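You operate a simulated robot arm through the tools that you are given. There is no shell and no other tool. Be economical: measure what you need, move in short steps, check, and stop when the job is done.

The job below is to be done with a simulated robot arm. You get a single attempt, and the scene is never put back.

Task
Stack the small box that says "ties" from the steel bench on top of the small box labelled "clips". Put the spacer with the largest size on its label from the steel bench on the shelf under the steel bench. Put the shim with the smallest size on its label from the steel bench on the fittings bench. Take the bush on the steel bench and put it away on the top of the side shelf. Open the top bench drawer, fetch the black chock and set it in the top drawer of the steel bench and shut the drawer again. Take the green band on the yellow stand and put it away on the lower shelf of the spool stand. Take the step gauge and leave it on the back of the splicing bench. Take the black wire holder on the fittings bench and put it away on the shelf under the steel bench. Put the blue picket on the shelf under the fittings bench. Take the part roll with the largest size on its label from the fittings bench and leave it in the large red tray. Fetch the silver clamp from the fittings bench and stand it on top of the orange box. Do these in any order. Set down upright: black chock, step gauge, black wire holder, silver clamp.
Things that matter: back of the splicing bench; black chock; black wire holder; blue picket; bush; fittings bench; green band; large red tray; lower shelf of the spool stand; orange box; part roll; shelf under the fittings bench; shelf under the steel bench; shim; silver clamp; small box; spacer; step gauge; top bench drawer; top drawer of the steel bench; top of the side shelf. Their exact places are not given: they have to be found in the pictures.

The check looks at the end state, three seconds after you hand in, the way a careful person would. Anything else that was tipped, shoved, dropped, spilled or broken makes it a failure.

Robot
A 6-joint arm with a two-finger parallel gripper on a trunk, on a base that drives. Base frame: it is fixed to the floor where the robot stands at the start and does not move with it; the origin is under the middle of the robot, x ahead of it, y to its left, z up. Units: mm, degrees, N and s.
Its first joint turns from -166.0 to 166.0 degrees. Places, roughly: back of the splicing bench (15x160 cm) [-3340, 1360, 900]; black chock (8x10x10 cm) [900, -1900, 400]; black wire holder (3x2x8 cm) [-1200, 1400, 900]; blue picket (5x2x28 cm) [-800, 1400, 1000]; bush (5x5x4 cm) [1700, -500, 900]; fittings bench [-700, 1300, 900]; green band (7x11x3 cm) [500, -1800, 700]; large red tray (25x16x5 cm) [-400, 1300, 900]; lower shelf of the spool stand [-5300, -1500, 500]; orange box [-1250, 1500, 250]; part roll [-1000, 1750, 1000]; shelf under the fittings bench [-700, 1300, 200]; shelf under the steel bench [1700, -600, 300]; shim [1500, -500, 1000]; silver clamp (4x6x10 cm) [-900, 1100, 900]; small box [1250, 0, 1000]; spacer [1250, 0, 1000]; step gauge [-3250, 1000, 250]; top bench drawer [800, -200, 700]; top drawer of the steel bench [900, -100, 600]; top of the side shelf (30x23 cm) [-5220, -3160, 900]. Payload 3.43 kg.
The tool frame sits at the grasp point between the pads (the TCP): z along the fingers, y along the line on which they close. The tips reach 34 mm beyond it. Largest opening 128 mm; finger width 24, thickness 12; the body of the gripper, 48 by 130 mm, starts 96 mm behind the TCP.
Orientation is told as [roll, pitch, yaw] about the base's x, y, z axes, in that order, counted from this pose: with the fingers straight down and closing along the base's y, the tool's x points along the base's -x, its y along +y and its z along -z.

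Tools
- The arm moves only by the tool jog_arm. Its argument "targets" is a list of rows, each an object (a shift or turn left out is 0, a gripper value left out holds the last) with "offset": the shift along the base's x, y, z in mm, a list of three; "turn": the turn, a rotation vector about the base's x, y, z in degrees, a list of three; "gripper": the opening in per cent of the stroke, from 0 (shut) to 100 (fully open). In form: [{"offset": [x, y, z], "turn": [wx, wy, wz], "gripper": gripper}, ...]. A call has 1 to 12 rows; each row shifts and turns the commanded pose from where the row before left it. Rows are played at 5 a second. More than 50 mm and 8.6 degrees between two rows, or a gripper value outside its range, and nothing of the call is played. Where a pose cannot be reached the arm comes as near as it can. A force on the tool above 40 N (or 10 N above the force at the start of the call, whichever is more), or a blocked arm, ends the call early, and 0.2 s more pass. The fingers move at their own pace (about 153 mm/s each) and stop on an object; they squeeze with about 34 N. The grip force told is the motor's: it shows also when the fingers shut on nothing. Time passes only in rows, and 0.2 s behind the last, so rows that do not move let the fingers close. It gives the time, the measured TCP pose, the force on the tool (base axes), the opening and the grip force at its end, in the units of the frame above (readings bear some noise), with the torque about the TCP (base axes, N m) and any sound that the robot's microphone picked up.
- Cameras (640 x 400 px; columns grow to the right, rows downward): "scene" is now at [149.7, 266.2, 1203.9]; the picture's right is [0.57, -0.82, 0.00], its down [-0.49, -0.34, -0.80] and it looks along [0.66, 0.46, -0.59] (base axes); focal length 214 px, centre (320, 200). "wrist" rides on the gripper at [76, -11, -160] in the tool frame; the picture's right is [0.15, 0.99, 0.00], its down [-0.88, 0.13, -0.46] and it looks along [-0.45, 0.07, 0.89] (tool axes); focal length 234 px, centre (320, 200).
- snapshot(camera): a new picture of that camera. It takes no simulated time.
- roll_base(legs): drives the robot by 1 to 6 legs, each [ahead, left, turn to the left] in mm, mm and degrees, along the robot's own axes; the way and the turn of a leg run together, so that a leg with both is an arc; at most 1500 mm and 180 degrees a leg. The arm and the cameras ride along, it lands a little off, and it stops where it bumps. It gives what a move gives.
- turn_head(pan, tilt): turns the head with the scene camera to pan (to the left, within 143 degrees either way) and tilt (down, from -29 to 69), counted from straight ahead of the robot. It gives what a move gives.
- pixel_to_xyz(camera, pixels): for up to 12 pixels [column, row] of the newest picture of that camera ("zoom" is the newest enlarged one), the place [x, y, z] in the base frame of the surface seen there, good to about 2 mm, but the place of the scene camera against the robot may be out by one fixed shift of up to 12 mm in any direction. It takes no simulated time.
- zoom(camera, box): a new picture of the part [left, top, right, bottom] of that camera's present view, enlarged. It takes no simulated time.
- job_done(): hands the job in; it is judged then, once.

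Go step by step. Measure first, check grasps and placings, and put right what went wrong. The budget is 378 turns and 330 pictures, counting those below and the enlarged ones. Unless the task says otherwise, let go and move clear before handing in.

The tools are called by a JSON object that holds its "api" and its "payload". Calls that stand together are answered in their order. jog_arm: Moves the arm, as the interface text tells. Its arguments: {"type":"object","properties":{"targets":{"type":"array","items":{"type":"object","properties":{"offset":{"type":"array","items":{"type":"number"}},"turn":{"type":"array","items":{"type":"number"}},"gripper":{"type":"number"}}}}},"required":["targets"]} The other tools are called the same way: roll_base (legs) drives the base; turn_head (pan, tilt) turns the head that bears the scene camera; snapshot (camera) takes a picture; pixel_to_xyz (camera, pixels) gives the place of the surface under pixels of a picture; zoom (camera, box) takes an enlarged picture of a part of a camera's view; job_done () hands the job in.

At the start:

```text
clock: 0.0
position: [677.5, 289.9, 1160.5]
tcp_rot: [0.2, -0.3, 0.0]
force: [0.2, -0.1, 0.1]
ft_torque: [0.0, 0.01, 0.01]
opening: 127.8
grasp_force: 0.0
robot x, y, heading: [0.7, 3.9, 0.3]
head pan, tilt: [35.1, 36.5]
```

scene: 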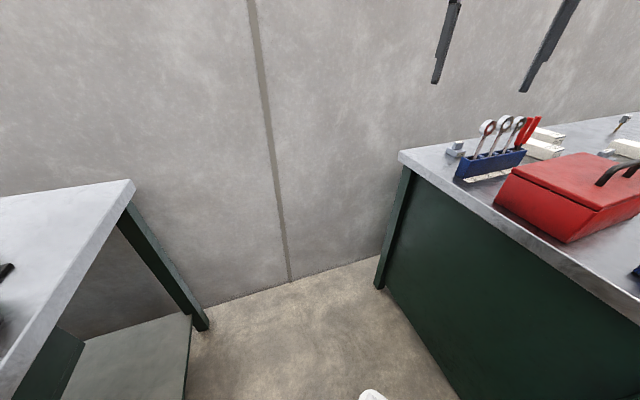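
wrist: 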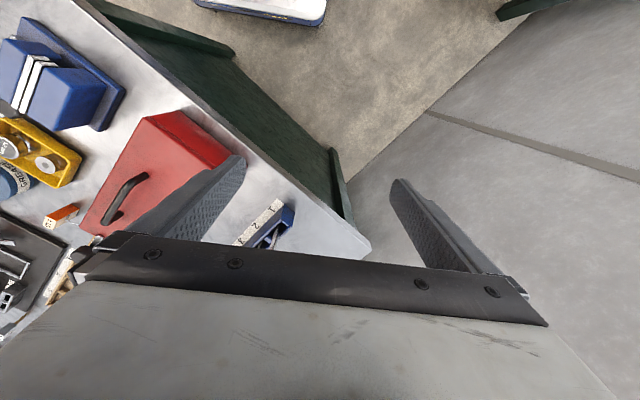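

The scene shows a bench on the left and the steel bench on the right. I look around first.

{"api": "turn_head", "payload": {"pan": 0, "tilt": 30}}

{"api": "snapshot", "payload": {"camera": "scene"}}

{"api": "turn_head", "payload": {"pan": -60, "tilt": 30}}

{"api": "snapshot", "payload": {"camera": "scene"}}

{"api": "turn_head", "payload": {"pan": -130, "tilt": 20}}

{"api": "snapshot", "payload": {"camera": "scene"}}

{"api": "turn_head", "payload": {"pan": 110, "tilt": 25}}

{"api": "snapshot", "payload": {"camera": "scene"}}

{"api": "turn_head", "payload": {"pan": 143, "tilt": 20}}

{"api": "snapshot", "payload": {"camera": "scene"}}

```text
clock: 1.0
position: [677.5, 289.8, 1161.3]
tcp_rot: [0.1, -0.3, 0.0]
force: [0.1, 0.0, -0.3]
ft_torque: [0.01, 0.0, 0.03]
opening: 127.9
grasp_force: 0.2
robot x, y, heading: [-0.0, 1.0, 0.2]
head pan, tilt: [0.0, 30.0]
```

```text
327 pictures are left
```

scene: 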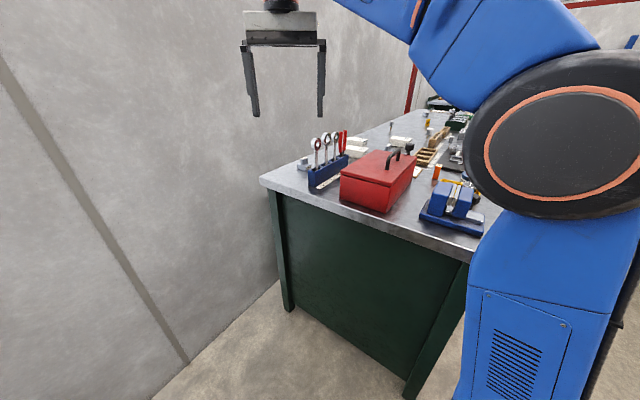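

```text
clock: 2.3
position: [677.5, 289.9, 1160.4]
tcp_rot: [0.2, -0.2, 0.0]
force: [-0.1, 0.0, 0.1]
ft_torque: [0.0, -0.01, 0.0]
opening: 127.9
grasp_force: 0.0
robot x, y, heading: [-1.4, 0.8, 0.1]
head pan, tilt: [-60.0, 30.0]
```

```text
326 pictures are left
```

scene: 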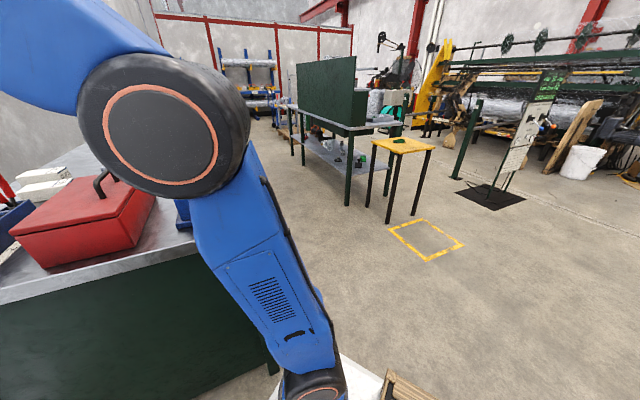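

```text
clock: 3.7
position: [677.0, 291.2, 1160.4]
tcp_rot: [0.2, -0.3, 0.0]
force: [-0.5, 0.4, 0.6]
ft_torque: [0.04, 0.05, -0.01]
opening: 127.8
grasp_force: 0.1
robot x, y, heading: [5.0, 0.1, 0.2]
head pan, tilt: [-130.0, 20.0]
```

```text
325 pictures are left
```

scene: 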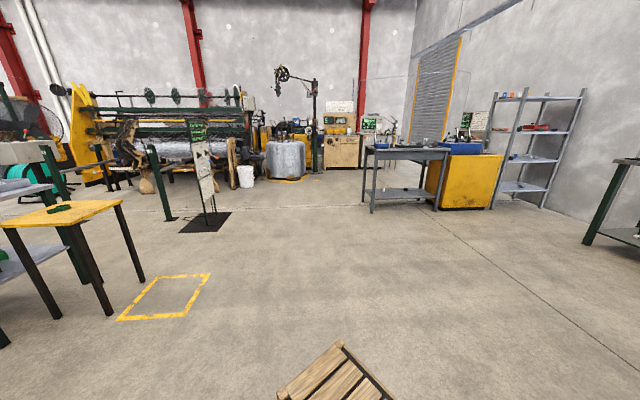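

```text
clock: 7.1
position: [678.6, 290.9, 1161.5]
tcp_rot: [0.2, -0.2, 0.0]
force: [0.4, 0.6, 0.2]
ft_torque: [0.0, -0.01, 0.0]
opening: 128.1
grasp_force: 0.1
robot x, y, heading: [-0.5, -0.2, -0.1]
head pan, tilt: [110.0, 25.0]
```

```text
324 pictures are left
```

scene: 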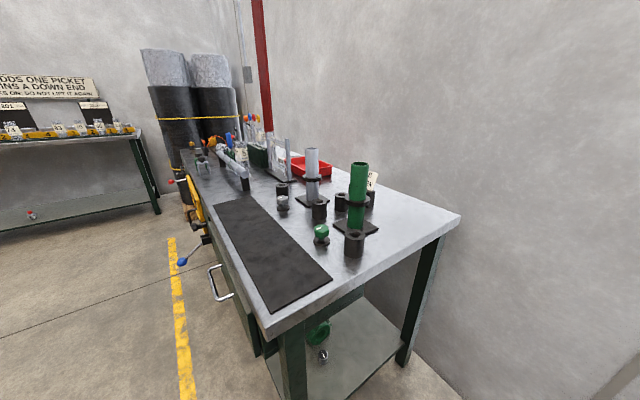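

```text
clock: 8.1
position: [676.0, 290.4, 1160.5]
tcp_rot: [0.1, -0.4, 0.0]
force: [0.3, 0.1, 0.4]
ft_torque: [-0.03, 0.02, 0.0]
opening: 128.1
grasp_force: 0.2
robot x, y, heading: [-0.4, -0.6, -0.1]
head pan, tilt: [143.0, 20.0]
```

```text
323 pictures are left
```

scene: 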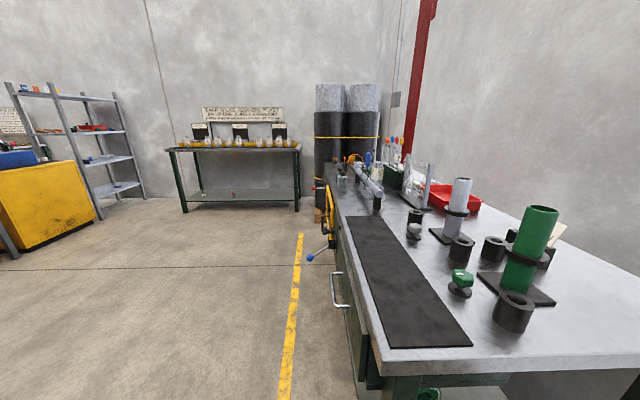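

The benches are found; now I look at the floor around the robot and the steel bench's long side before driving.

{"api": "turn_head", "payload": {"pan": -110, "tilt": 62}}

{"api": "snapshot", "payload": {"camera": "scene"}}

{"api": "turn_head", "payload": {"pan": 0, "tilt": 55}}

{"api": "snapshot", "payload": {"camera": "scene"}}

{"api": "pixel_to_xyz", "payload": {"camera": "scene", "pixels": [[270, 100], [330, 130], [300, 300], [440, 170], [250, 130], [400, 110], [430, 230], [380, 60]]}}

```text
clock: 11.6
position: [675.8, 290.1, 1162.0]
tcp_rot: [0.2, -0.3, -0.1]
force: [0.1, 0.4, 1.0]
ft_torque: [-0.02, 0.0, 0.0]
opening: 127.9
grasp_force: 0.1
robot x, y, heading: [3.1, -5.2, -0.2]
head pan, tilt: [-110.0, 62.0]
```

```text
322 pictures are left
```

scene: 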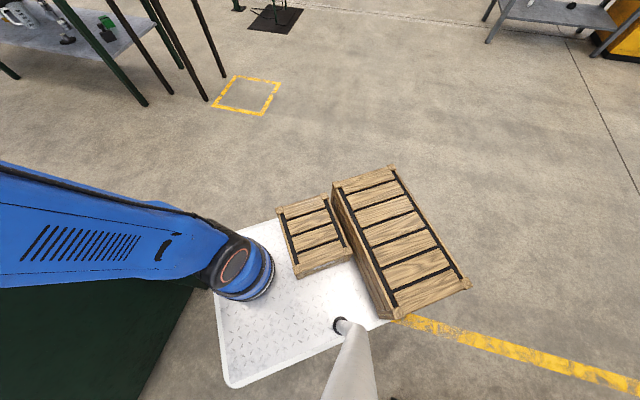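

```text
clock: 13.5
position: [677.1, 290.7, 1161.4]
tcp_rot: [0.1, -0.3, 0.0]
force: [0.4, -0.2, 0.0]
ft_torque: [0.01, 0.01, -0.02]
opening: 128.0
grasp_force: 0.0
robot x, y, heading: [2.9, -3.9, 0.0]
head pan, tilt: [0.0, 55.0]
```

```text
321 pictures are left
```

scene: 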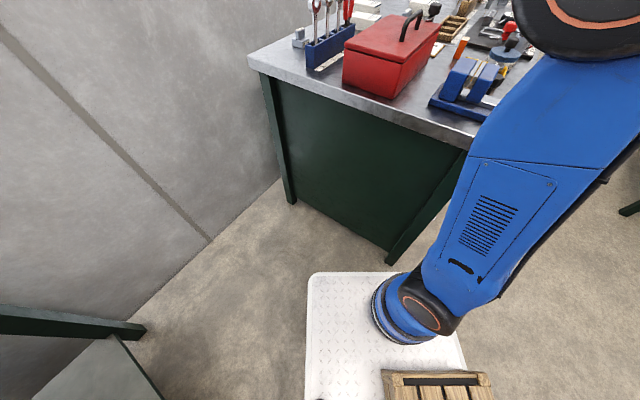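

```text
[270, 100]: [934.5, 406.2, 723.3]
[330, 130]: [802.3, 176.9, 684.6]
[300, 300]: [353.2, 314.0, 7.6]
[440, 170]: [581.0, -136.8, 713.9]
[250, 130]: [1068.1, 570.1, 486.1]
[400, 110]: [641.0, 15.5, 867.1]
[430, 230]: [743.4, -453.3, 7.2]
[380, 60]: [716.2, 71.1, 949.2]
```

{"api": "pixel_to_xyz", "payload": {"camera": "scene", "pixels": [[318, 276], [310, 395], [425, 275], [400, 310], [420, 380], [485, 378], [455, 350], [340, 350]]}}

{"api": "turn_head", "payload": {"pan": -110, "tilt": 62}}

{"api": "snapshot", "payload": {"camera": "scene"}}

{"api": "pixel_to_xyz", "payload": {"camera": "scene", "pixels": [[225, 380], [385, 320], [337, 185], [390, 170], [468, 285], [398, 310], [240, 230], [282, 210], [320, 205], [300, 275], [235, 270], [355, 260]]}}

```text
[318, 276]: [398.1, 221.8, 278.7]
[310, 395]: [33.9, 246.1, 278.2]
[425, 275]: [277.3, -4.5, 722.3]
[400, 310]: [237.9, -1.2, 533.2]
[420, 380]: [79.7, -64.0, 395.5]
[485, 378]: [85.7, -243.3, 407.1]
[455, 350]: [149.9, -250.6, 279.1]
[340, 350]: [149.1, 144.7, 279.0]
```

```text
clock: 15.4
position: [677.4, 290.7, 1159.7]
tcp_rot: [0.2, -0.3, 0.0]
force: [0.2, 0.3, 0.0]
ft_torque: [-0.02, 0.0, 0.0]
opening: 127.7
grasp_force: 0.0
robot x, y, heading: [1.9, 1.9, -0.1]
head pan, tilt: [-110.0, 62.0]
```

```text
320 pictures are left
```

scene: 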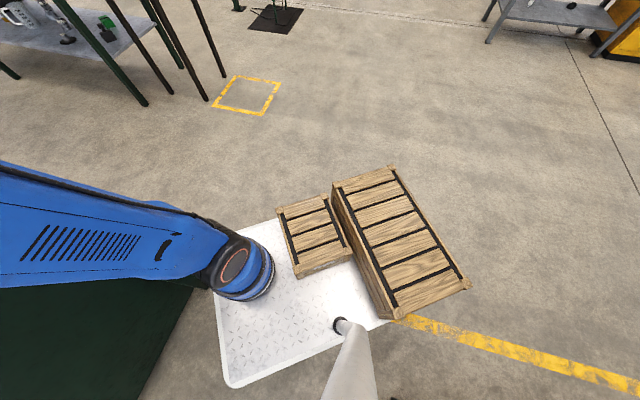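

```text
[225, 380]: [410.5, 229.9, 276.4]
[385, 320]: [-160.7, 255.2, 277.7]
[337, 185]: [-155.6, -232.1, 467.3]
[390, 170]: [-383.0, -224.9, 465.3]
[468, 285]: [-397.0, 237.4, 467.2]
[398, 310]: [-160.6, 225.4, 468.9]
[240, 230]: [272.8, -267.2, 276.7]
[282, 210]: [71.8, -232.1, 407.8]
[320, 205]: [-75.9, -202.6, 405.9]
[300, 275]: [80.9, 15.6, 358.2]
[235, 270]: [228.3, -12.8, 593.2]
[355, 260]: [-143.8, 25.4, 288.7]
```

The deck spans x -400..420, y ±260. I measure the yellow stand, benches and other furniture before driving.

{"api": "turn_head", "payload": {"pan": -75, "tilt": 35}}

{"api": "snapshot", "payload": {"camera": "scene"}}

{"api": "zoom", "payload": {"camera": "scene", "box": [320, 0, 480, 200]}}

```text
clock: 16.4
position: [677.5, 290.9, 1161.4]
tcp_rot: [0.3, -0.4, 0.0]
force: [-0.8, -0.3, -0.6]
ft_torque: [-0.01, -0.02, -0.01]
opening: 128.0
grasp_force: 0.0
robot x, y, heading: [-3.4, -2.0, -0.2]
head pan, tilt: [-75.0, 35.0]
```

```text
319 pictures are left
```

scene: 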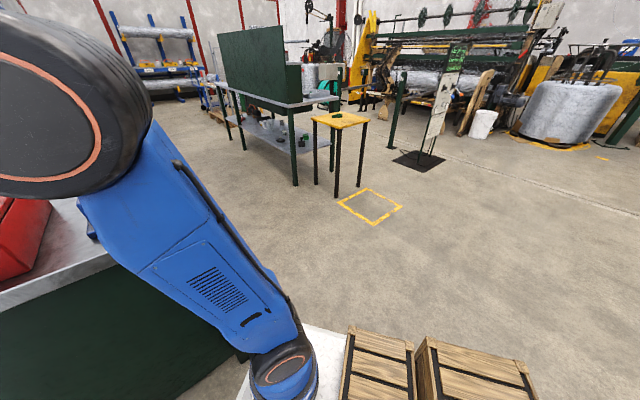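

```text
2.00 times, centred on (400, 100) of scene
```

zoom: 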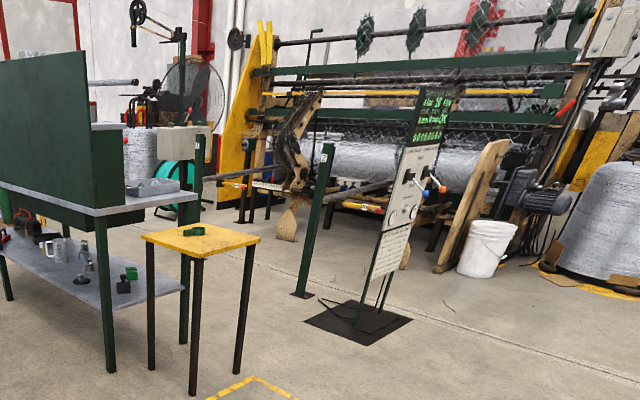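

{"api": "pixel_to_xyz", "payload": {"camera": "zoom", "pixels": [[142, 236], [200, 255], [260, 240], [195, 390], [236, 372], [98, 212], [110, 370], [195, 233], [124, 283], [131, 272], [360, 340], [8, 298]]}}

{"api": "pixel_to_xyz", "payload": {"camera": "scene", "pixels": [[337, 200], [376, 225], [402, 207], [364, 189], [244, 150], [5, 310], [110, 262], [420, 160]]}}

```text
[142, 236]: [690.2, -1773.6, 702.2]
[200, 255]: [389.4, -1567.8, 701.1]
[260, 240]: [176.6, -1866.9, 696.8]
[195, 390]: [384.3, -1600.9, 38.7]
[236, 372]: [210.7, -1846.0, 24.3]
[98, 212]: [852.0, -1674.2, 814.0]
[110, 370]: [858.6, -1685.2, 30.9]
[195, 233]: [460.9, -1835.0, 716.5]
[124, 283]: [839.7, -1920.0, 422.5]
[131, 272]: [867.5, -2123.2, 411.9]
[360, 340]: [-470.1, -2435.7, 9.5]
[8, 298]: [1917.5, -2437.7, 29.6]
```

```text
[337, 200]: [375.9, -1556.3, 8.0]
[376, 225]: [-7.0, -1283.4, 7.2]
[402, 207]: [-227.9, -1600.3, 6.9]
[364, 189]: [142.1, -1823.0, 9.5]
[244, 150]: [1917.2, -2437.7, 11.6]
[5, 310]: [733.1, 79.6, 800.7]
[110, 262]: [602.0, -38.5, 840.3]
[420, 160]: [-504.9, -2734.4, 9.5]
```

Room axes are rotated about -34.4° from base: bench runs along u=(0.825,-0.565). I turn to face the steel bench and go to its front.

{"api": "roll_base", "payload": {"legs": [[0, 0, 55.6], [-400, 0, 0], [0, -900, 0]]}}

{"api": "turn_head", "payload": {"pan": 0, "tilt": 30}}

{"api": "snapshot", "payload": {"camera": "scene"}}

{"api": "snapshot", "payload": {"camera": "wrist"}}

```text
clock: 25.8
position: [660.4, -109.1, 1161.4]
tcp_rot: [0.1, -0.4, 57.1]
force: [0.4, -0.5, -0.4]
ft_torque: [0.01, 0.05, -0.02]
opening: 128.2
grasp_force: 0.1
robot x, y, heading: [536.7, -833.7, 56.9]
head pan, tilt: [-75.0, 35.0]
```

```text
clock: 27.2
position: [659.6, -108.6, 1160.3]
tcp_rot: [0.3, -0.4, 57.0]
force: [0.6, -0.3, 0.3]
ft_torque: [0.02, -0.03, 0.02]
opening: 127.9
grasp_force: 0.1
robot x, y, heading: [535.9, -834.8, 57.1]
head pan, tilt: [0.0, 30.0]
```

```text
317 pictures are left
```

scene: 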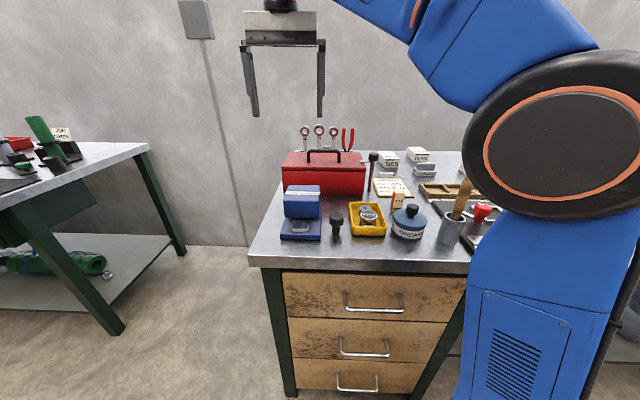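

```text
316 pictures are left
```

wrist: 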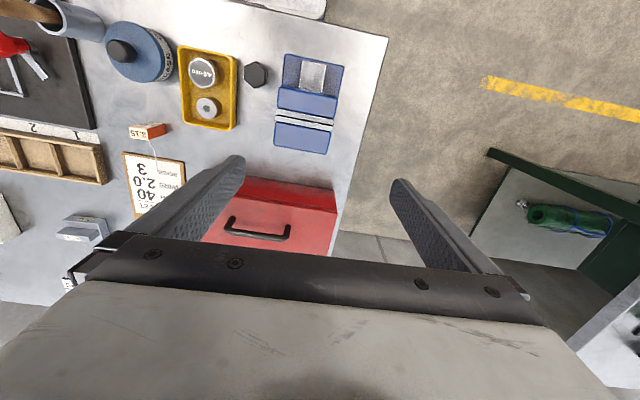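

The steel bench with three drawers is seen. I drive right along it and look at the rest.

{"api": "zoom", "payload": {"camera": "scene", "box": [240, 100, 480, 250]}}

{"api": "roll_base", "payload": {"legs": [[0, -1000, -1.4]]}}

{"api": "turn_head", "payload": {"pan": 30, "tilt": 30}}

{"api": "snapshot", "payload": {"camera": "scene"}}

{"api": "snapshot", "payload": {"camera": "wrist"}}

{"api": "zoom", "payload": {"camera": "scene", "box": [60, 80, 300, 230]}}

```text
2.67 times, centred on (360, 175) of scene
```

zoom: 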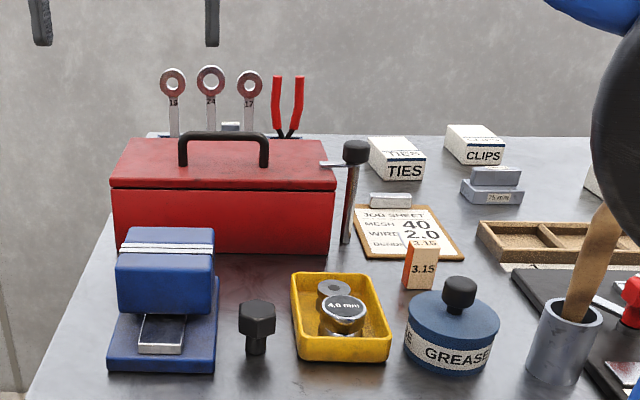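

```text
clock: 32.5
position: [1523.1, -679.5, 1159.9]
tcp_rot: [0.3, -0.3, 54.7]
force: [-0.2, 0.1, -0.4]
ft_torque: [0.01, 0.0, -0.03]
opening: 128.0
grasp_force: 0.1
robot x, y, heading: [1370.6, -1396.6, 54.8]
head pan, tilt: [0.0, 30.0]
```

```text
clock: 33.4
position: [1522.6, -679.9, 1160.8]
tcp_rot: [0.2, -0.3, 54.7]
force: [-1.1, 0.5, -0.1]
ft_torque: [-0.01, -0.03, 0.0]
opening: 127.9
grasp_force: 0.2
robot x, y, heading: [1368.8, -1403.7, 54.5]
head pan, tilt: [30.0, 30.0]
```

```text
314 pictures are left
```

scene: 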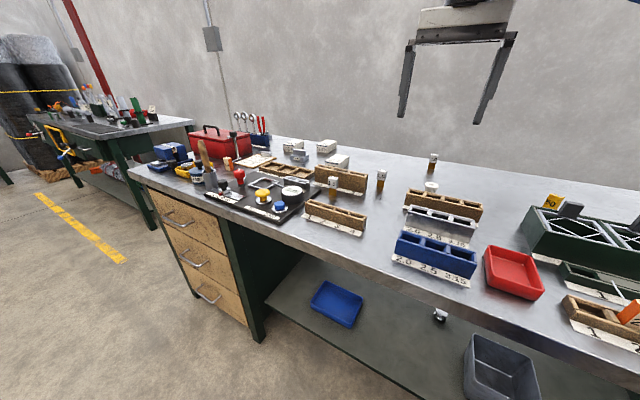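

```text
313 pictures are left
```

wrist: 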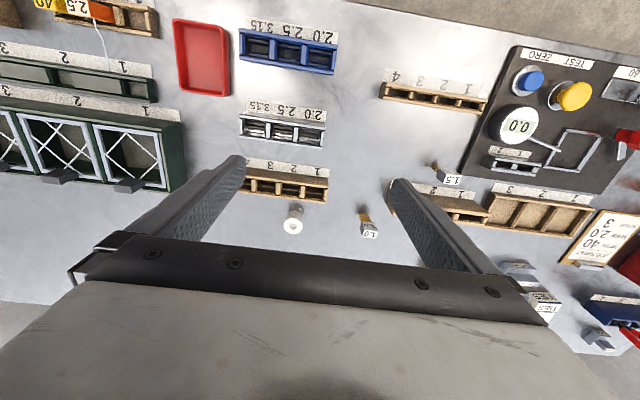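

```text
2.67 times, centred on (180, 155) of scene
```

zoom: 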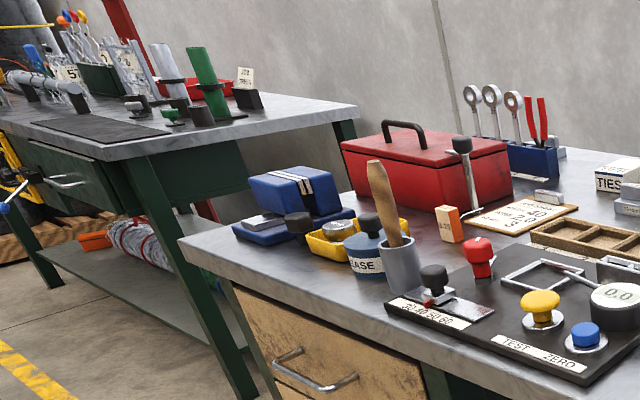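

{"api": "zoom", "payload": {"camera": "scene", "box": [230, 120, 350, 195]}}

{"api": "zoom", "payload": {"camera": "scene", "box": [320, 140, 480, 240]}}

{"api": "zoom", "payload": {"camera": "wrist", "box": [260, 150, 460, 275]}}

{"api": "zoom", "payload": {"camera": "scene", "box": [500, 180, 640, 380]}}

```text
5.33 times, centred on (290, 158) of scene
```

zoom: 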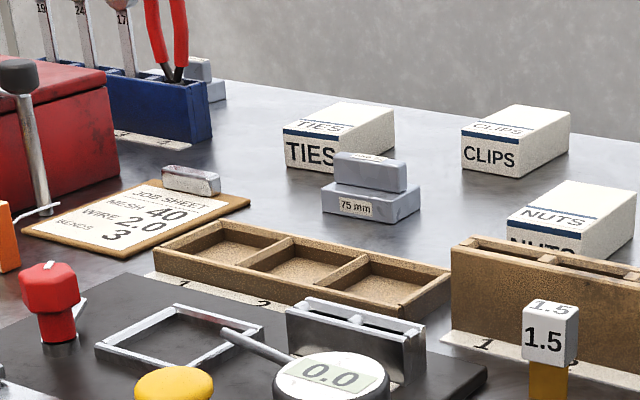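

```text
4.00 times, centred on (400, 190) of scene
```

zoom: 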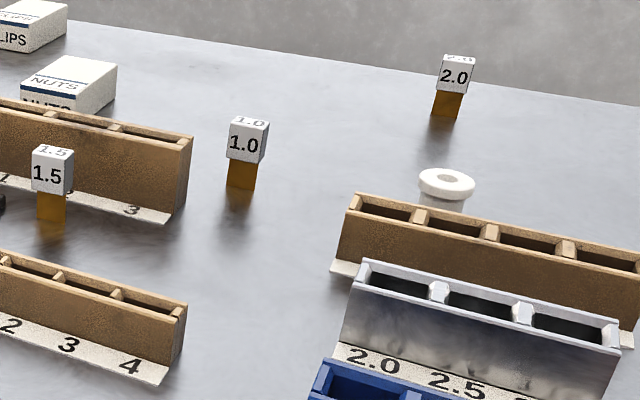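

```text
3.20 times, centred on (360, 212) of wrist
```

zoom: 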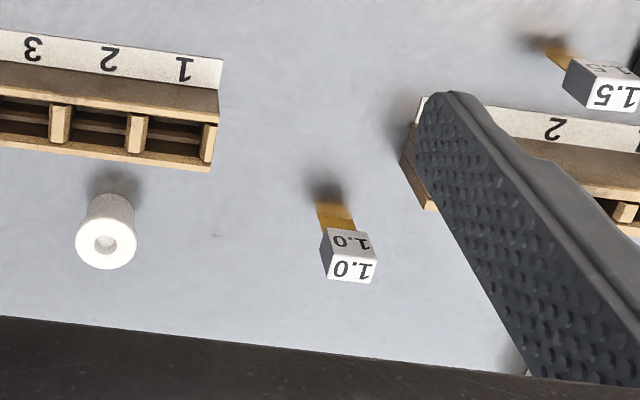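

```text
2.00 times, centred on (570, 280) of scene
```

zoom: 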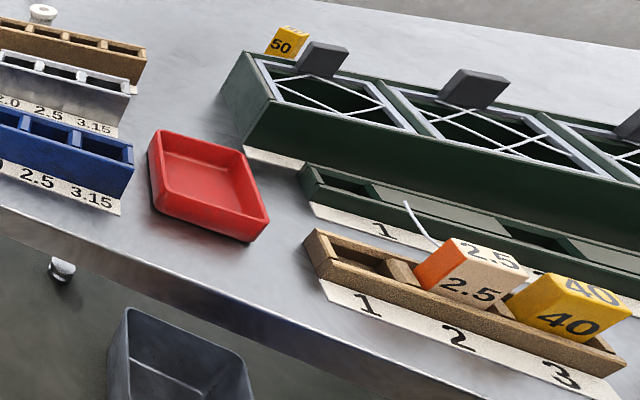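

{"api": "zoom", "payload": {"camera": "wrist", "box": [490, 240, 640, 360]}}

{"api": "zoom", "payload": {"camera": "scene", "box": [255, 125, 315, 165]}}

{"api": "pixel_to_xyz", "payload": {"camera": "zoom", "pixels": [[350, 280], [400, 370], [150, 110], [340, 180], [500, 240]]}}

{"api": "pixel_to_xyz", "payload": {"camera": "scene", "pixels": [[381, 171], [432, 155], [430, 184], [327, 143], [338, 158], [300, 155], [380, 250], [300, 150], [500, 250], [180, 190], [560, 340]]}}

```text
3.33 times, centred on (565, 300) of wrist
```

zoom: 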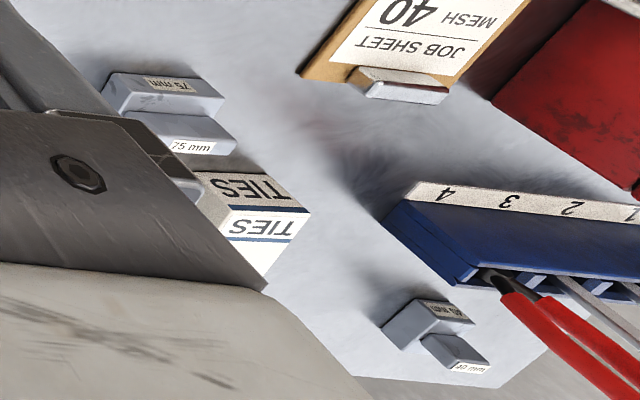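

```text
10.00 times, centred on (285, 145) of scene
```

zoom: 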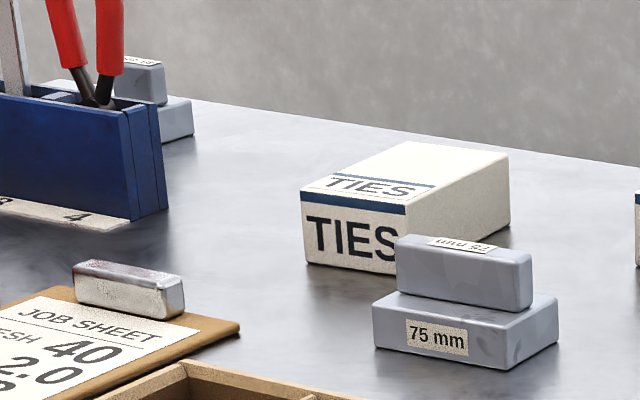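

```text
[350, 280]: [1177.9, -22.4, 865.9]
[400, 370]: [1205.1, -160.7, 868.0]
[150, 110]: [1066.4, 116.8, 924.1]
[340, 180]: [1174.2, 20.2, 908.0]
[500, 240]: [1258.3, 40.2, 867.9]
```

```text
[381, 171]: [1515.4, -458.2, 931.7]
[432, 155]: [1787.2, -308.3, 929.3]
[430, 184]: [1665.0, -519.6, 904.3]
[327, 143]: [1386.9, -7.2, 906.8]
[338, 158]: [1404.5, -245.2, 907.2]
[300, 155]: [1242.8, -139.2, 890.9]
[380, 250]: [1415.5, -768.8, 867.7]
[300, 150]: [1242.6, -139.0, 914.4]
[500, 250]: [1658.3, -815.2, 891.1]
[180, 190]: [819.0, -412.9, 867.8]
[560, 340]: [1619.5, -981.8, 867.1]
```

Shims 1.0/1.5/2.0, white bush, spacer stacks and TIES/CLIPS boxes are identified. I move the arm over the 1.0 shim and check with the wrist camera.

{"api": "jog_arm", "payload": {"targets": [{"offset": [-1, 44, -12]}, {"offset": [-1, 44, -12]}, {"offset": [-1, 44, -12]}, {"offset": [-1, 44, -12]}, {"offset": [-1, 44, -12]}]}}

{"api": "snapshot", "payload": {"camera": "wrist"}}

```text
clock: 34.6
position: [1520.7, -476.4, 1076.6]
tcp_rot: [0.5, -0.6, 54.7]
force: [-0.6, -0.7, 0.9]
ft_torque: [0.09, -0.01, -0.02]
opening: 128.1
grasp_force: 0.0
out of reach, approached as far as the arm can: row 3, 4, 5
robot x, y, heading: [1367.8, -1400.5, 54.9]
head pan, tilt: [30.0, 30.0]
```

```text
305 pictures are left
```

wrist: 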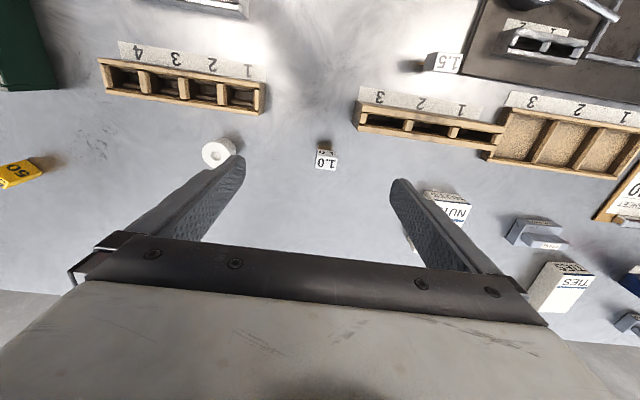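

The reach limit is near 940 mm here; I'd better stand side-on to the bench to get closer. I measure the bench's front edge precisely first.

{"api": "turn_head", "payload": {"pan": 30, "tilt": 45}}

{"api": "snapshot", "payload": {"camera": "scene"}}

{"api": "turn_head", "payload": {"pan": -30, "tilt": 30}}

{"api": "snapshot", "payload": {"camera": "scene"}}

```text
clock: 35.4
position: [1519.2, -476.0, 1074.6]
tcp_rot: [0.4, -0.4, 54.8]
force: [-1.0, 0.5, 0.1]
ft_torque: [0.04, 0.02, 0.02]
opening: 127.9
grasp_force: 0.1
robot x, y, heading: [1366.1, -1399.8, 54.7]
head pan, tilt: [30.0, 45.0]
```

```text
304 pictures are left
```

scene: 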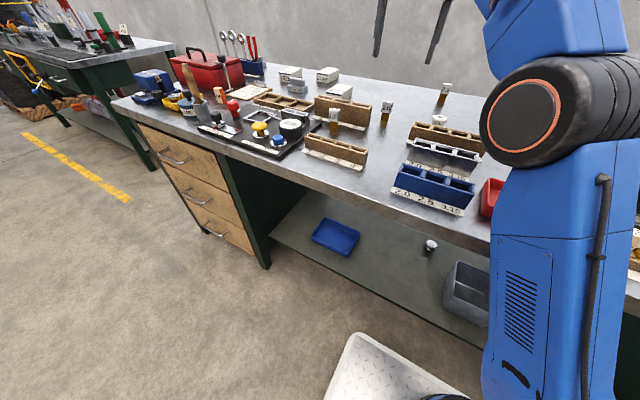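

```text
clock: 36.7
position: [1519.2, -475.7, 1076.6]
tcp_rot: [0.3, -0.5, 54.7]
force: [-0.3, 0.3, -0.2]
ft_torque: [0.05, 0.0, 0.02]
opening: 128.0
grasp_force: 0.1
robot x, y, heading: [1370.0, -1396.0, 54.7]
head pan, tilt: [-30.0, 30.0]
```

```text
303 pictures are left
```

scene: 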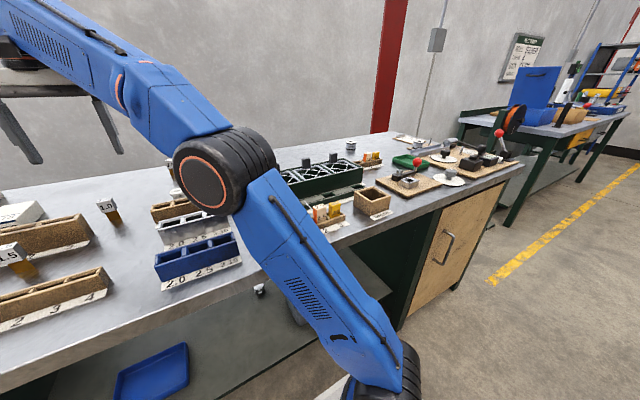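

{"api": "pixel_to_xyz", "payload": {"camera": "scene", "pixels": [[100, 338], [20, 368], [240, 276], [520, 170], [350, 222], [150, 380], [350, 375], [5, 385]]}}

{"api": "turn_head", "payload": {"pan": 30, "tilt": 45}}

{"api": "snapshot", "payload": {"camera": "scene"}}

{"api": "pixel_to_xyz", "payload": {"camera": "scene", "pixels": [[117, 102], [200, 145], [280, 180], [400, 222], [265, 265], [270, 235], [145, 130], [150, 165], [340, 290], [400, 260], [480, 320], [172, 153]]}}

```text
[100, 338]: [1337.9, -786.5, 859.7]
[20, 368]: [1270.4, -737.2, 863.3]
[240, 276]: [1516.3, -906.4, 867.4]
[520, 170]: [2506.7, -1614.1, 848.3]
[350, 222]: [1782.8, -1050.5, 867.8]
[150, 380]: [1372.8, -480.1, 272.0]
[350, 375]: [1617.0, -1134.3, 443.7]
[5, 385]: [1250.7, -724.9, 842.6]
```

```text
clock: 38.0
position: [1521.3, -476.7, 1074.9]
tcp_rot: [0.4, -0.5, 54.7]
force: [-1.3, 0.2, -0.6]
ft_torque: [-0.03, -0.03, -0.01]
opening: 127.9
grasp_force: 0.0
robot x, y, heading: [1369.8, -1400.2, 54.7]
head pan, tilt: [30.0, 45.0]
```

```text
302 pictures are left
```

scene: 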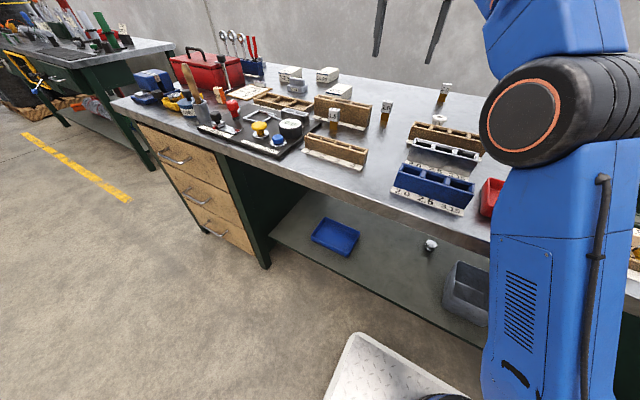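

```text
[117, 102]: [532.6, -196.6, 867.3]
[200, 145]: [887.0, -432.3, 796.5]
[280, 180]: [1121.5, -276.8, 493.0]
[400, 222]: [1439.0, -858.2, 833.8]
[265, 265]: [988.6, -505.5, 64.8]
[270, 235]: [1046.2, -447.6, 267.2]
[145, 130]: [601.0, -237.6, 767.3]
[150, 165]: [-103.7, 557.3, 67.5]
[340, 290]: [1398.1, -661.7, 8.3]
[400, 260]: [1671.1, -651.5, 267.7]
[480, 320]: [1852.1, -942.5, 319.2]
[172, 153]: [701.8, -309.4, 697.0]
```

The bench edge lies at V=150 (room axes at -35.7°). I retract the arm, slide left, turn side-on, then come close to the bench.

{"api": "jog_arm", "payload": {"targets": [{"offset": [0, -40, 17]}, {"offset": [0, -40, 17]}, {"offset": [0, -40, 17]}, {"offset": [0, -40, 17]}, {"offset": [0, -40, 17]}]}}

{"api": "roll_base", "payload": {"legs": [[-120, 0, 0], [0, 900, 0], [0, 0, -90.4]]}}

```text
clock: 39.2
position: [1518.1, -674.3, 1158.7]
tcp_rot: [0.2, -0.4, 54.7]
force: [0.0, 1.3, -1.1]
ft_torque: [-0.08, 0.01, 0.02]
opening: 127.9
grasp_force: 0.1
robot x, y, heading: [1368.1, -1399.6, 54.7]
head pan, tilt: [30.0, 45.0]
```

```text
clock: 40.5
position: [1466.2, -760.9, 1161.0]
tcp_rot: [0.3, -0.4, 54.2]
force: [-0.8, 0.1, 0.4]
ft_torque: [-0.01, 0.0, 0.03]
opening: 128.5
grasp_force: 0.1
robot x, y, heading: [1309.9, -1484.5, 54.3]
head pan, tilt: [30.0, 45.0]
stopped in leg 1: the robot was blocked; the commanded pose is now the measured one
```

I bumped the assembly bench behind me; I ease forward and slide left.

{"api": "roll_base", "payload": {"legs": [[40, 0, 0], [0, 930, 0], [-50, 0, -90]]}}

{"api": "turn_head", "payload": {"pan": -75, "tilt": 25}}

{"api": "snapshot", "payload": {"camera": "scene"}}

```text
clock: 49.8
position: [1240.2, -1049.7, 1160.9]
tcp_rot: [0.3, -0.4, -34.7]
force: [0.7, -0.4, 0.0]
ft_torque: [-0.01, 0.0, 0.01]
opening: 127.8
grasp_force: 0.1
robot x, y, heading: [513.0, -907.1, -34.6]
head pan, tilt: [30.0, 45.0]
```

```text
clock: 51.6
position: [1241.5, -1049.2, 1159.7]
tcp_rot: [0.4, -0.5, -34.7]
force: [0.3, 0.4, -0.3]
ft_torque: [0.01, -0.01, 0.02]
opening: 127.9
grasp_force: 0.3
robot x, y, heading: [513.8, -906.9, -34.7]
head pan, tilt: [-75.0, 25.0]
```

```text
301 pictures are left
```

scene: 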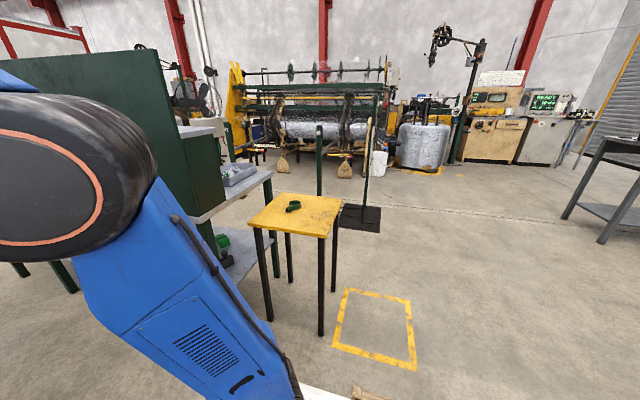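

Clear. I turn slightly and slide to the bench.

{"api": "roll_base", "payload": {"legs": [[0, 0, -1], [0, 285, 0]]}}

{"api": "jog_arm", "payload": {"targets": [{"offset": [15, 46, 0], "turn": [0, 0, 8.5]}, {"offset": [15, 46, 0], "turn": [0, 0, 8.5]}, {"offset": [15, 46, 0], "turn": [0, 0, 8.5]}, {"offset": [15, 46, 0], "turn": [0, 0, 8.5]}, {"offset": [10, 46, 0], "turn": [0, 0, 8.5]}, {"offset": [0, 46, 0], "turn": [0, 0, 8.5]}, {"offset": [0, 46, 0], "turn": [0, 0, 8.5]}, {"offset": [-10, 46, 0], "turn": [0, 0, 8.5]}, {"offset": [-15, 46, 0], "turn": [0, 0, 8.5]}, {"offset": [-15, 46, 0], "turn": [0, 0, 8.5]}, {"offset": [-15, 46, 0], "turn": [0, 0, 5]}]}}

```text
clock: 53.9
position: [1398.2, -843.9, 1159.6]
tcp_rot: [0.3, -0.4, -36.0]
force: [-0.1, 0.6, -0.2]
ft_torque: [0.0, 0.01, 0.03]
opening: 128.1
grasp_force: 0.1
robot x, y, heading: [669.4, -688.3, -36.3]
head pan, tilt: [-75.0, 25.0]
```

```text
clock: 56.3
position: [1375.3, -364.8, 1071.5]
tcp_rot: [0.3, -0.7, 53.9]
force: [-0.3, -0.8, 0.5]
ft_torque: [0.04, 0.01, -0.01]
opening: 128.2
grasp_force: 0.1
out of reach, approached as far as the arm can: row 2, 3, 4, 5, 6, 7, 8, 9, 10, 11
robot x, y, heading: [674.4, -685.4, -35.6]
head pan, tilt: [-75.0, 25.0]
```

The arm's axis seems about 300 mm ahead of the robot's middle. I test how far it reaches at a lower height.

{"api": "jog_arm", "payload": {"targets": [{"offset": [0, 0, -36]}, {"offset": [0, 0, -36]}, {"offset": [34, 36, 0]}, {"offset": [34, 36, 0]}, {"offset": [34, 36, 0]}]}}

{"api": "snapshot", "payload": {"camera": "wrist"}}

{"api": "turn_head", "payload": {"pan": 60, "tilt": 20}}

{"api": "snapshot", "payload": {"camera": "scene"}}

```text
clock: 57.5
position: [1447.5, -289.3, 977.0]
tcp_rot: [0.4, -0.8, 54.1]
force: [0.4, 0.0, 1.0]
ft_torque: [0.0, 0.0, 0.01]
opening: 128.2
grasp_force: 0.1
out of reach, approached as far as the arm can: row 4, 5
robot x, y, heading: [671.7, -682.4, -35.9]
head pan, tilt: [-75.0, 25.0]
```

```text
300 pictures are left
```

wrist: 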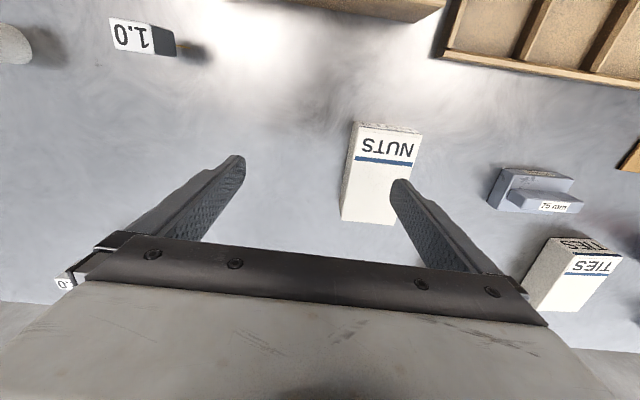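

```text
clock: 59.6
position: [1448.2, -289.2, 977.4]
tcp_rot: [0.3, -0.8, 54.0]
force: [-0.2, 0.1, 1.1]
ft_torque: [0.04, -0.01, -0.01]
opening: 127.9
grasp_force: 0.0
robot x, y, heading: [672.1, -684.7, -35.9]
head pan, tilt: [60.0, 20.0]
```

```text
299 pictures are left
```

scene: 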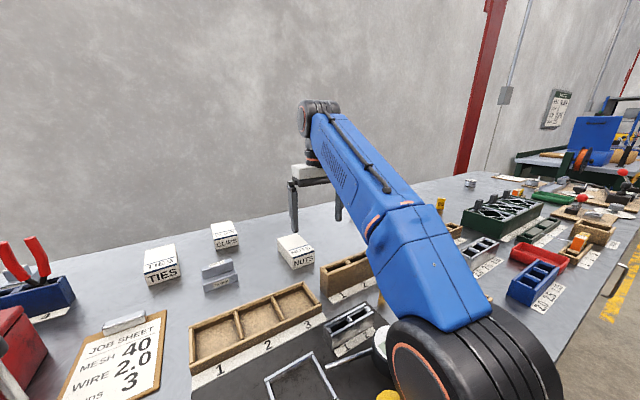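

At z≈977 the reach is ~780 mm from the arm's axis. So facing the bench at V≈-300 is best; I retract the arm, back off and turn to face it.

{"api": "jog_arm", "payload": {"targets": [{"offset": [-4.8, -46.4, 15.2], "turn": [0, 0, -7.5]}, {"offset": [-4.8, -46.4, 15.2], "turn": [0, 0, -7.5]}, {"offset": [-4.8, -46.4, 15.2], "turn": [0, 0, -7.5]}, {"offset": [-4.8, -46.4, 15.2], "turn": [0, 0, -7.5]}, {"offset": [-4.8, -46.4, 15.2], "turn": [0, 0, -7.5]}, {"offset": [-4.8, -46.4, 15.2], "turn": [0, 0, -7.5]}, {"offset": [-4.8, -46.4, 15.2], "turn": [0, 0, -7.5]}, {"offset": [-4.8, -46.4, 15.2], "turn": [0, 0, -7.5]}, {"offset": [-4.8, -46.4, 15.2], "turn": [0, 0, -7.5]}, {"offset": [-4.8, -46.4, 15.2], "turn": [0, 0, -7.5]}, {"offset": [-4.8, -46.4, 15.2], "turn": [0, 0, -7.5]}, {"offset": [-4.8, -46.4, 15.2], "turn": [0, 0, -7.5]}]}}

{"api": "roll_base", "payload": {"legs": [[0, -280, 0], [0, 0, 90.2], [0, -105, 0], [140, 0, 0]]}}

{"api": "turn_head", "payload": {"pan": 0, "tilt": 30}}

{"api": "snapshot", "payload": {"camera": "scene"}}

{"api": "snapshot", "payload": {"camera": "wrist"}}

```text
clock: 62.2
position: [1385.4, -841.4, 1157.3]
tcp_rot: [0.3, -0.4, -36.1]
force: [0.9, -0.2, -0.1]
ft_torque: [-0.04, 0.01, 0.02]
opening: 128.0
grasp_force: 0.0
robot x, y, heading: [670.8, -685.0, -35.9]
head pan, tilt: [60.0, 20.0]
```

```text
clock: 69.9
position: [834.5, -155.2, 1155.8]
tcp_rot: [0.3, -0.4, 53.7]
force: [0.5, 0.7, -0.6]
ft_torque: [0.01, -0.01, -0.03]
opening: 128.2
grasp_force: 0.2
robot x, y, heading: [676.6, -866.8, 53.3]
head pan, tilt: [60.0, 20.0]
stopped in leg 4: the robot was blocked; the commanded pose is now the measured one
```

```text
clock: 71.2
position: [835.1, -155.3, 1157.0]
tcp_rot: [0.3, -0.5, 53.8]
force: [-0.3, 0.3, -0.2]
ft_torque: [-0.01, -0.02, 0.0]
opening: 128.0
grasp_force: 0.1
robot x, y, heading: [677.3, -867.5, 53.5]
head pan, tilt: [0.0, 30.0]
```

```text
298 pictures are left
```

scene: 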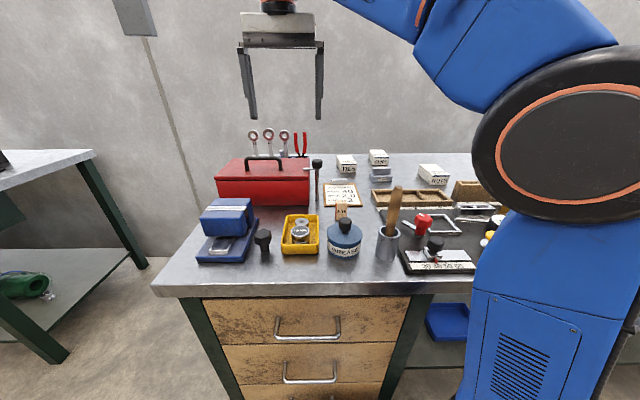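

```text
297 pictures are left
```

wrist: 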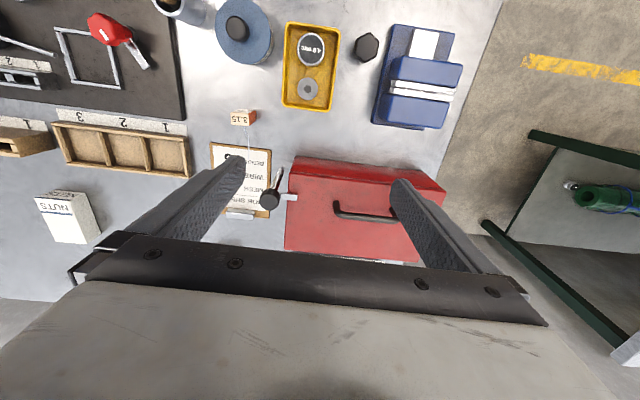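

Now in reach facing the bench (arm axis near V≈-9). I move over the spacers to read their labels.

{"api": "jog_arm", "payload": {"targets": [{"offset": [43, 6, -8]}, {"offset": [43, 6, -8]}, {"offset": [43, 6, -8]}, {"offset": [43, 6, -8]}, {"offset": [43, 6, -8]}, {"offset": [43, 6, -8]}, {"offset": [43, 6, -8]}, {"offset": [43, 6, -8]}]}}

{"api": "snapshot", "payload": {"camera": "wrist"}}

{"api": "zoom", "payload": {"camera": "wrist", "box": [220, 60, 420, 185]}}

{"api": "zoom", "payload": {"camera": "wrist", "box": [420, 120, 640, 260]}}

```text
clock: 73.0
position: [1180.4, -105.8, 1094.1]
tcp_rot: [0.3, -0.5, 53.7]
force: [-0.5, -0.5, 0.6]
ft_torque: [0.09, -0.07, 0.01]
opening: 128.0
grasp_force: 0.1
robot x, y, heading: [677.5, -865.8, 53.7]
head pan, tilt: [0.0, 30.0]
```

```text
296 pictures are left
```

wrist: 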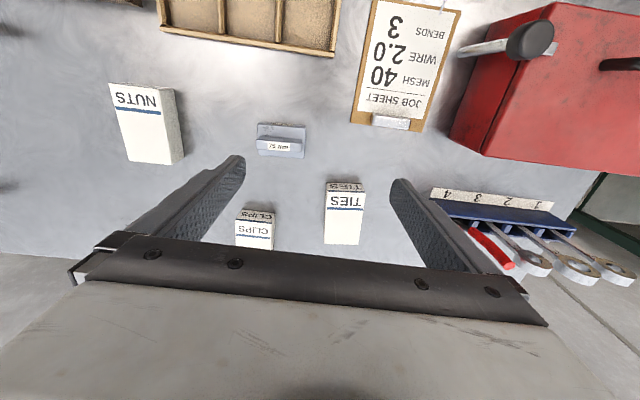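

```text
3.20 times, centred on (320, 122) of wrist
```

zoom: 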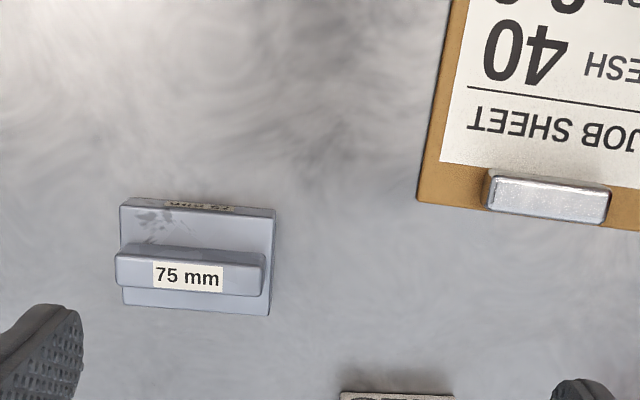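

```text
2.86 times, centred on (530, 190) of wrist
```

zoom: 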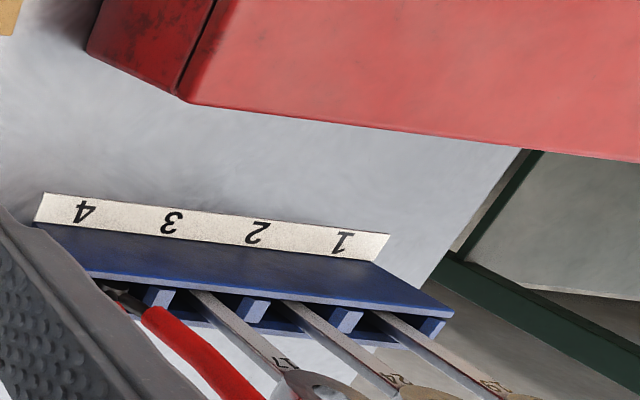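

The spacer by TIES is a stepped block labelled "75 mm". I look at the one behind the wrench rack.

{"api": "jog_arm", "payload": {"targets": [{"offset": [-38, 32, 12]}, {"offset": [-38, 32, 12]}, {"offset": [-38, 32, 12]}, {"offset": [-38, 32, 12]}]}}

{"api": "snapshot", "payload": {"camera": "wrist"}}

{"api": "zoom", "payload": {"camera": "wrist", "box": [320, 120, 480, 280]}}

```text
refused: row 1 steps farther than a row can; nothing moved
```

```text
293 pictures are left
```

wrist: 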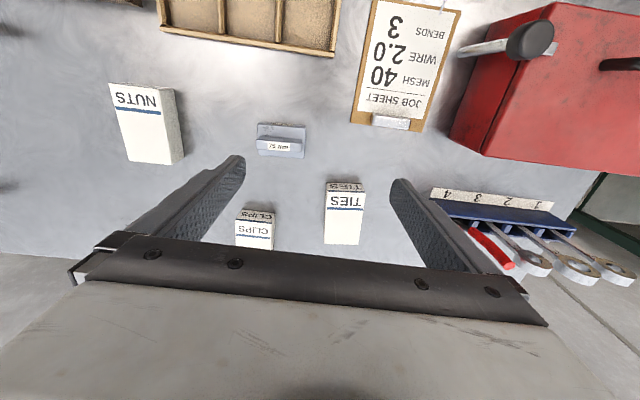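

```text
2.50 times, centred on (400, 200) of wrist
```

zoom: 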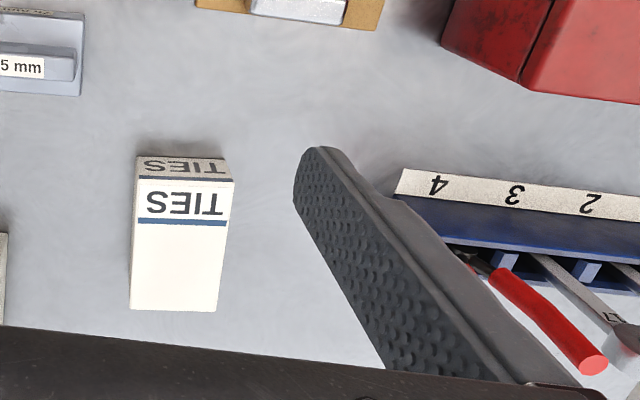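

{"api": "jog_arm", "payload": {"targets": [{"offset": [-30, 30, 10]}, {"offset": [-30, 30, 10]}, {"offset": [-30, 30, 5]}, {"offset": [-30, 30, 5]}]}}

{"api": "snapshot", "payload": {"camera": "wrist"}}

{"api": "pixel_to_xyz", "payload": {"camera": "wrist", "pixels": [[320, 190], [320, 230], [240, 230]]}}

```text
clock: 74.0
position: [1055.9, -13.4, 1110.7]
tcp_rot: [0.6, -1.2, 53.5]
force: [-0.3, 0.5, 0.7]
ft_torque: [0.03, -0.01, 0.02]
opening: 127.9
grasp_force: 0.0
out of reach, approached as far as the arm can: row 3, 4
robot x, y, heading: [676.2, -872.0, 53.7]
head pan, tilt: [0.0, 30.0]
```

```text
291 pictures are left
```

wrist: 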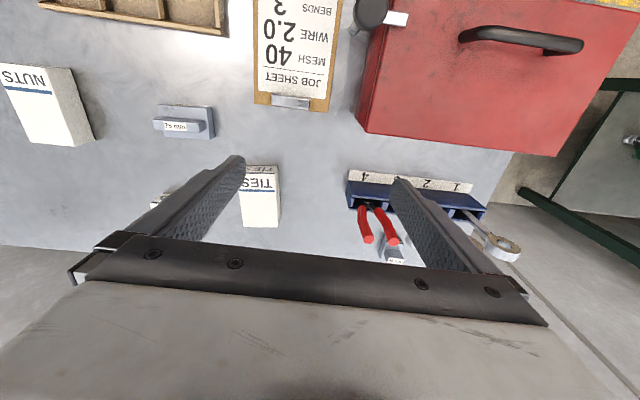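

```text
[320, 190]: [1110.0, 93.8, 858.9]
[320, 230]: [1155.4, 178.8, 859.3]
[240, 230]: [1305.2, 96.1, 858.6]
```

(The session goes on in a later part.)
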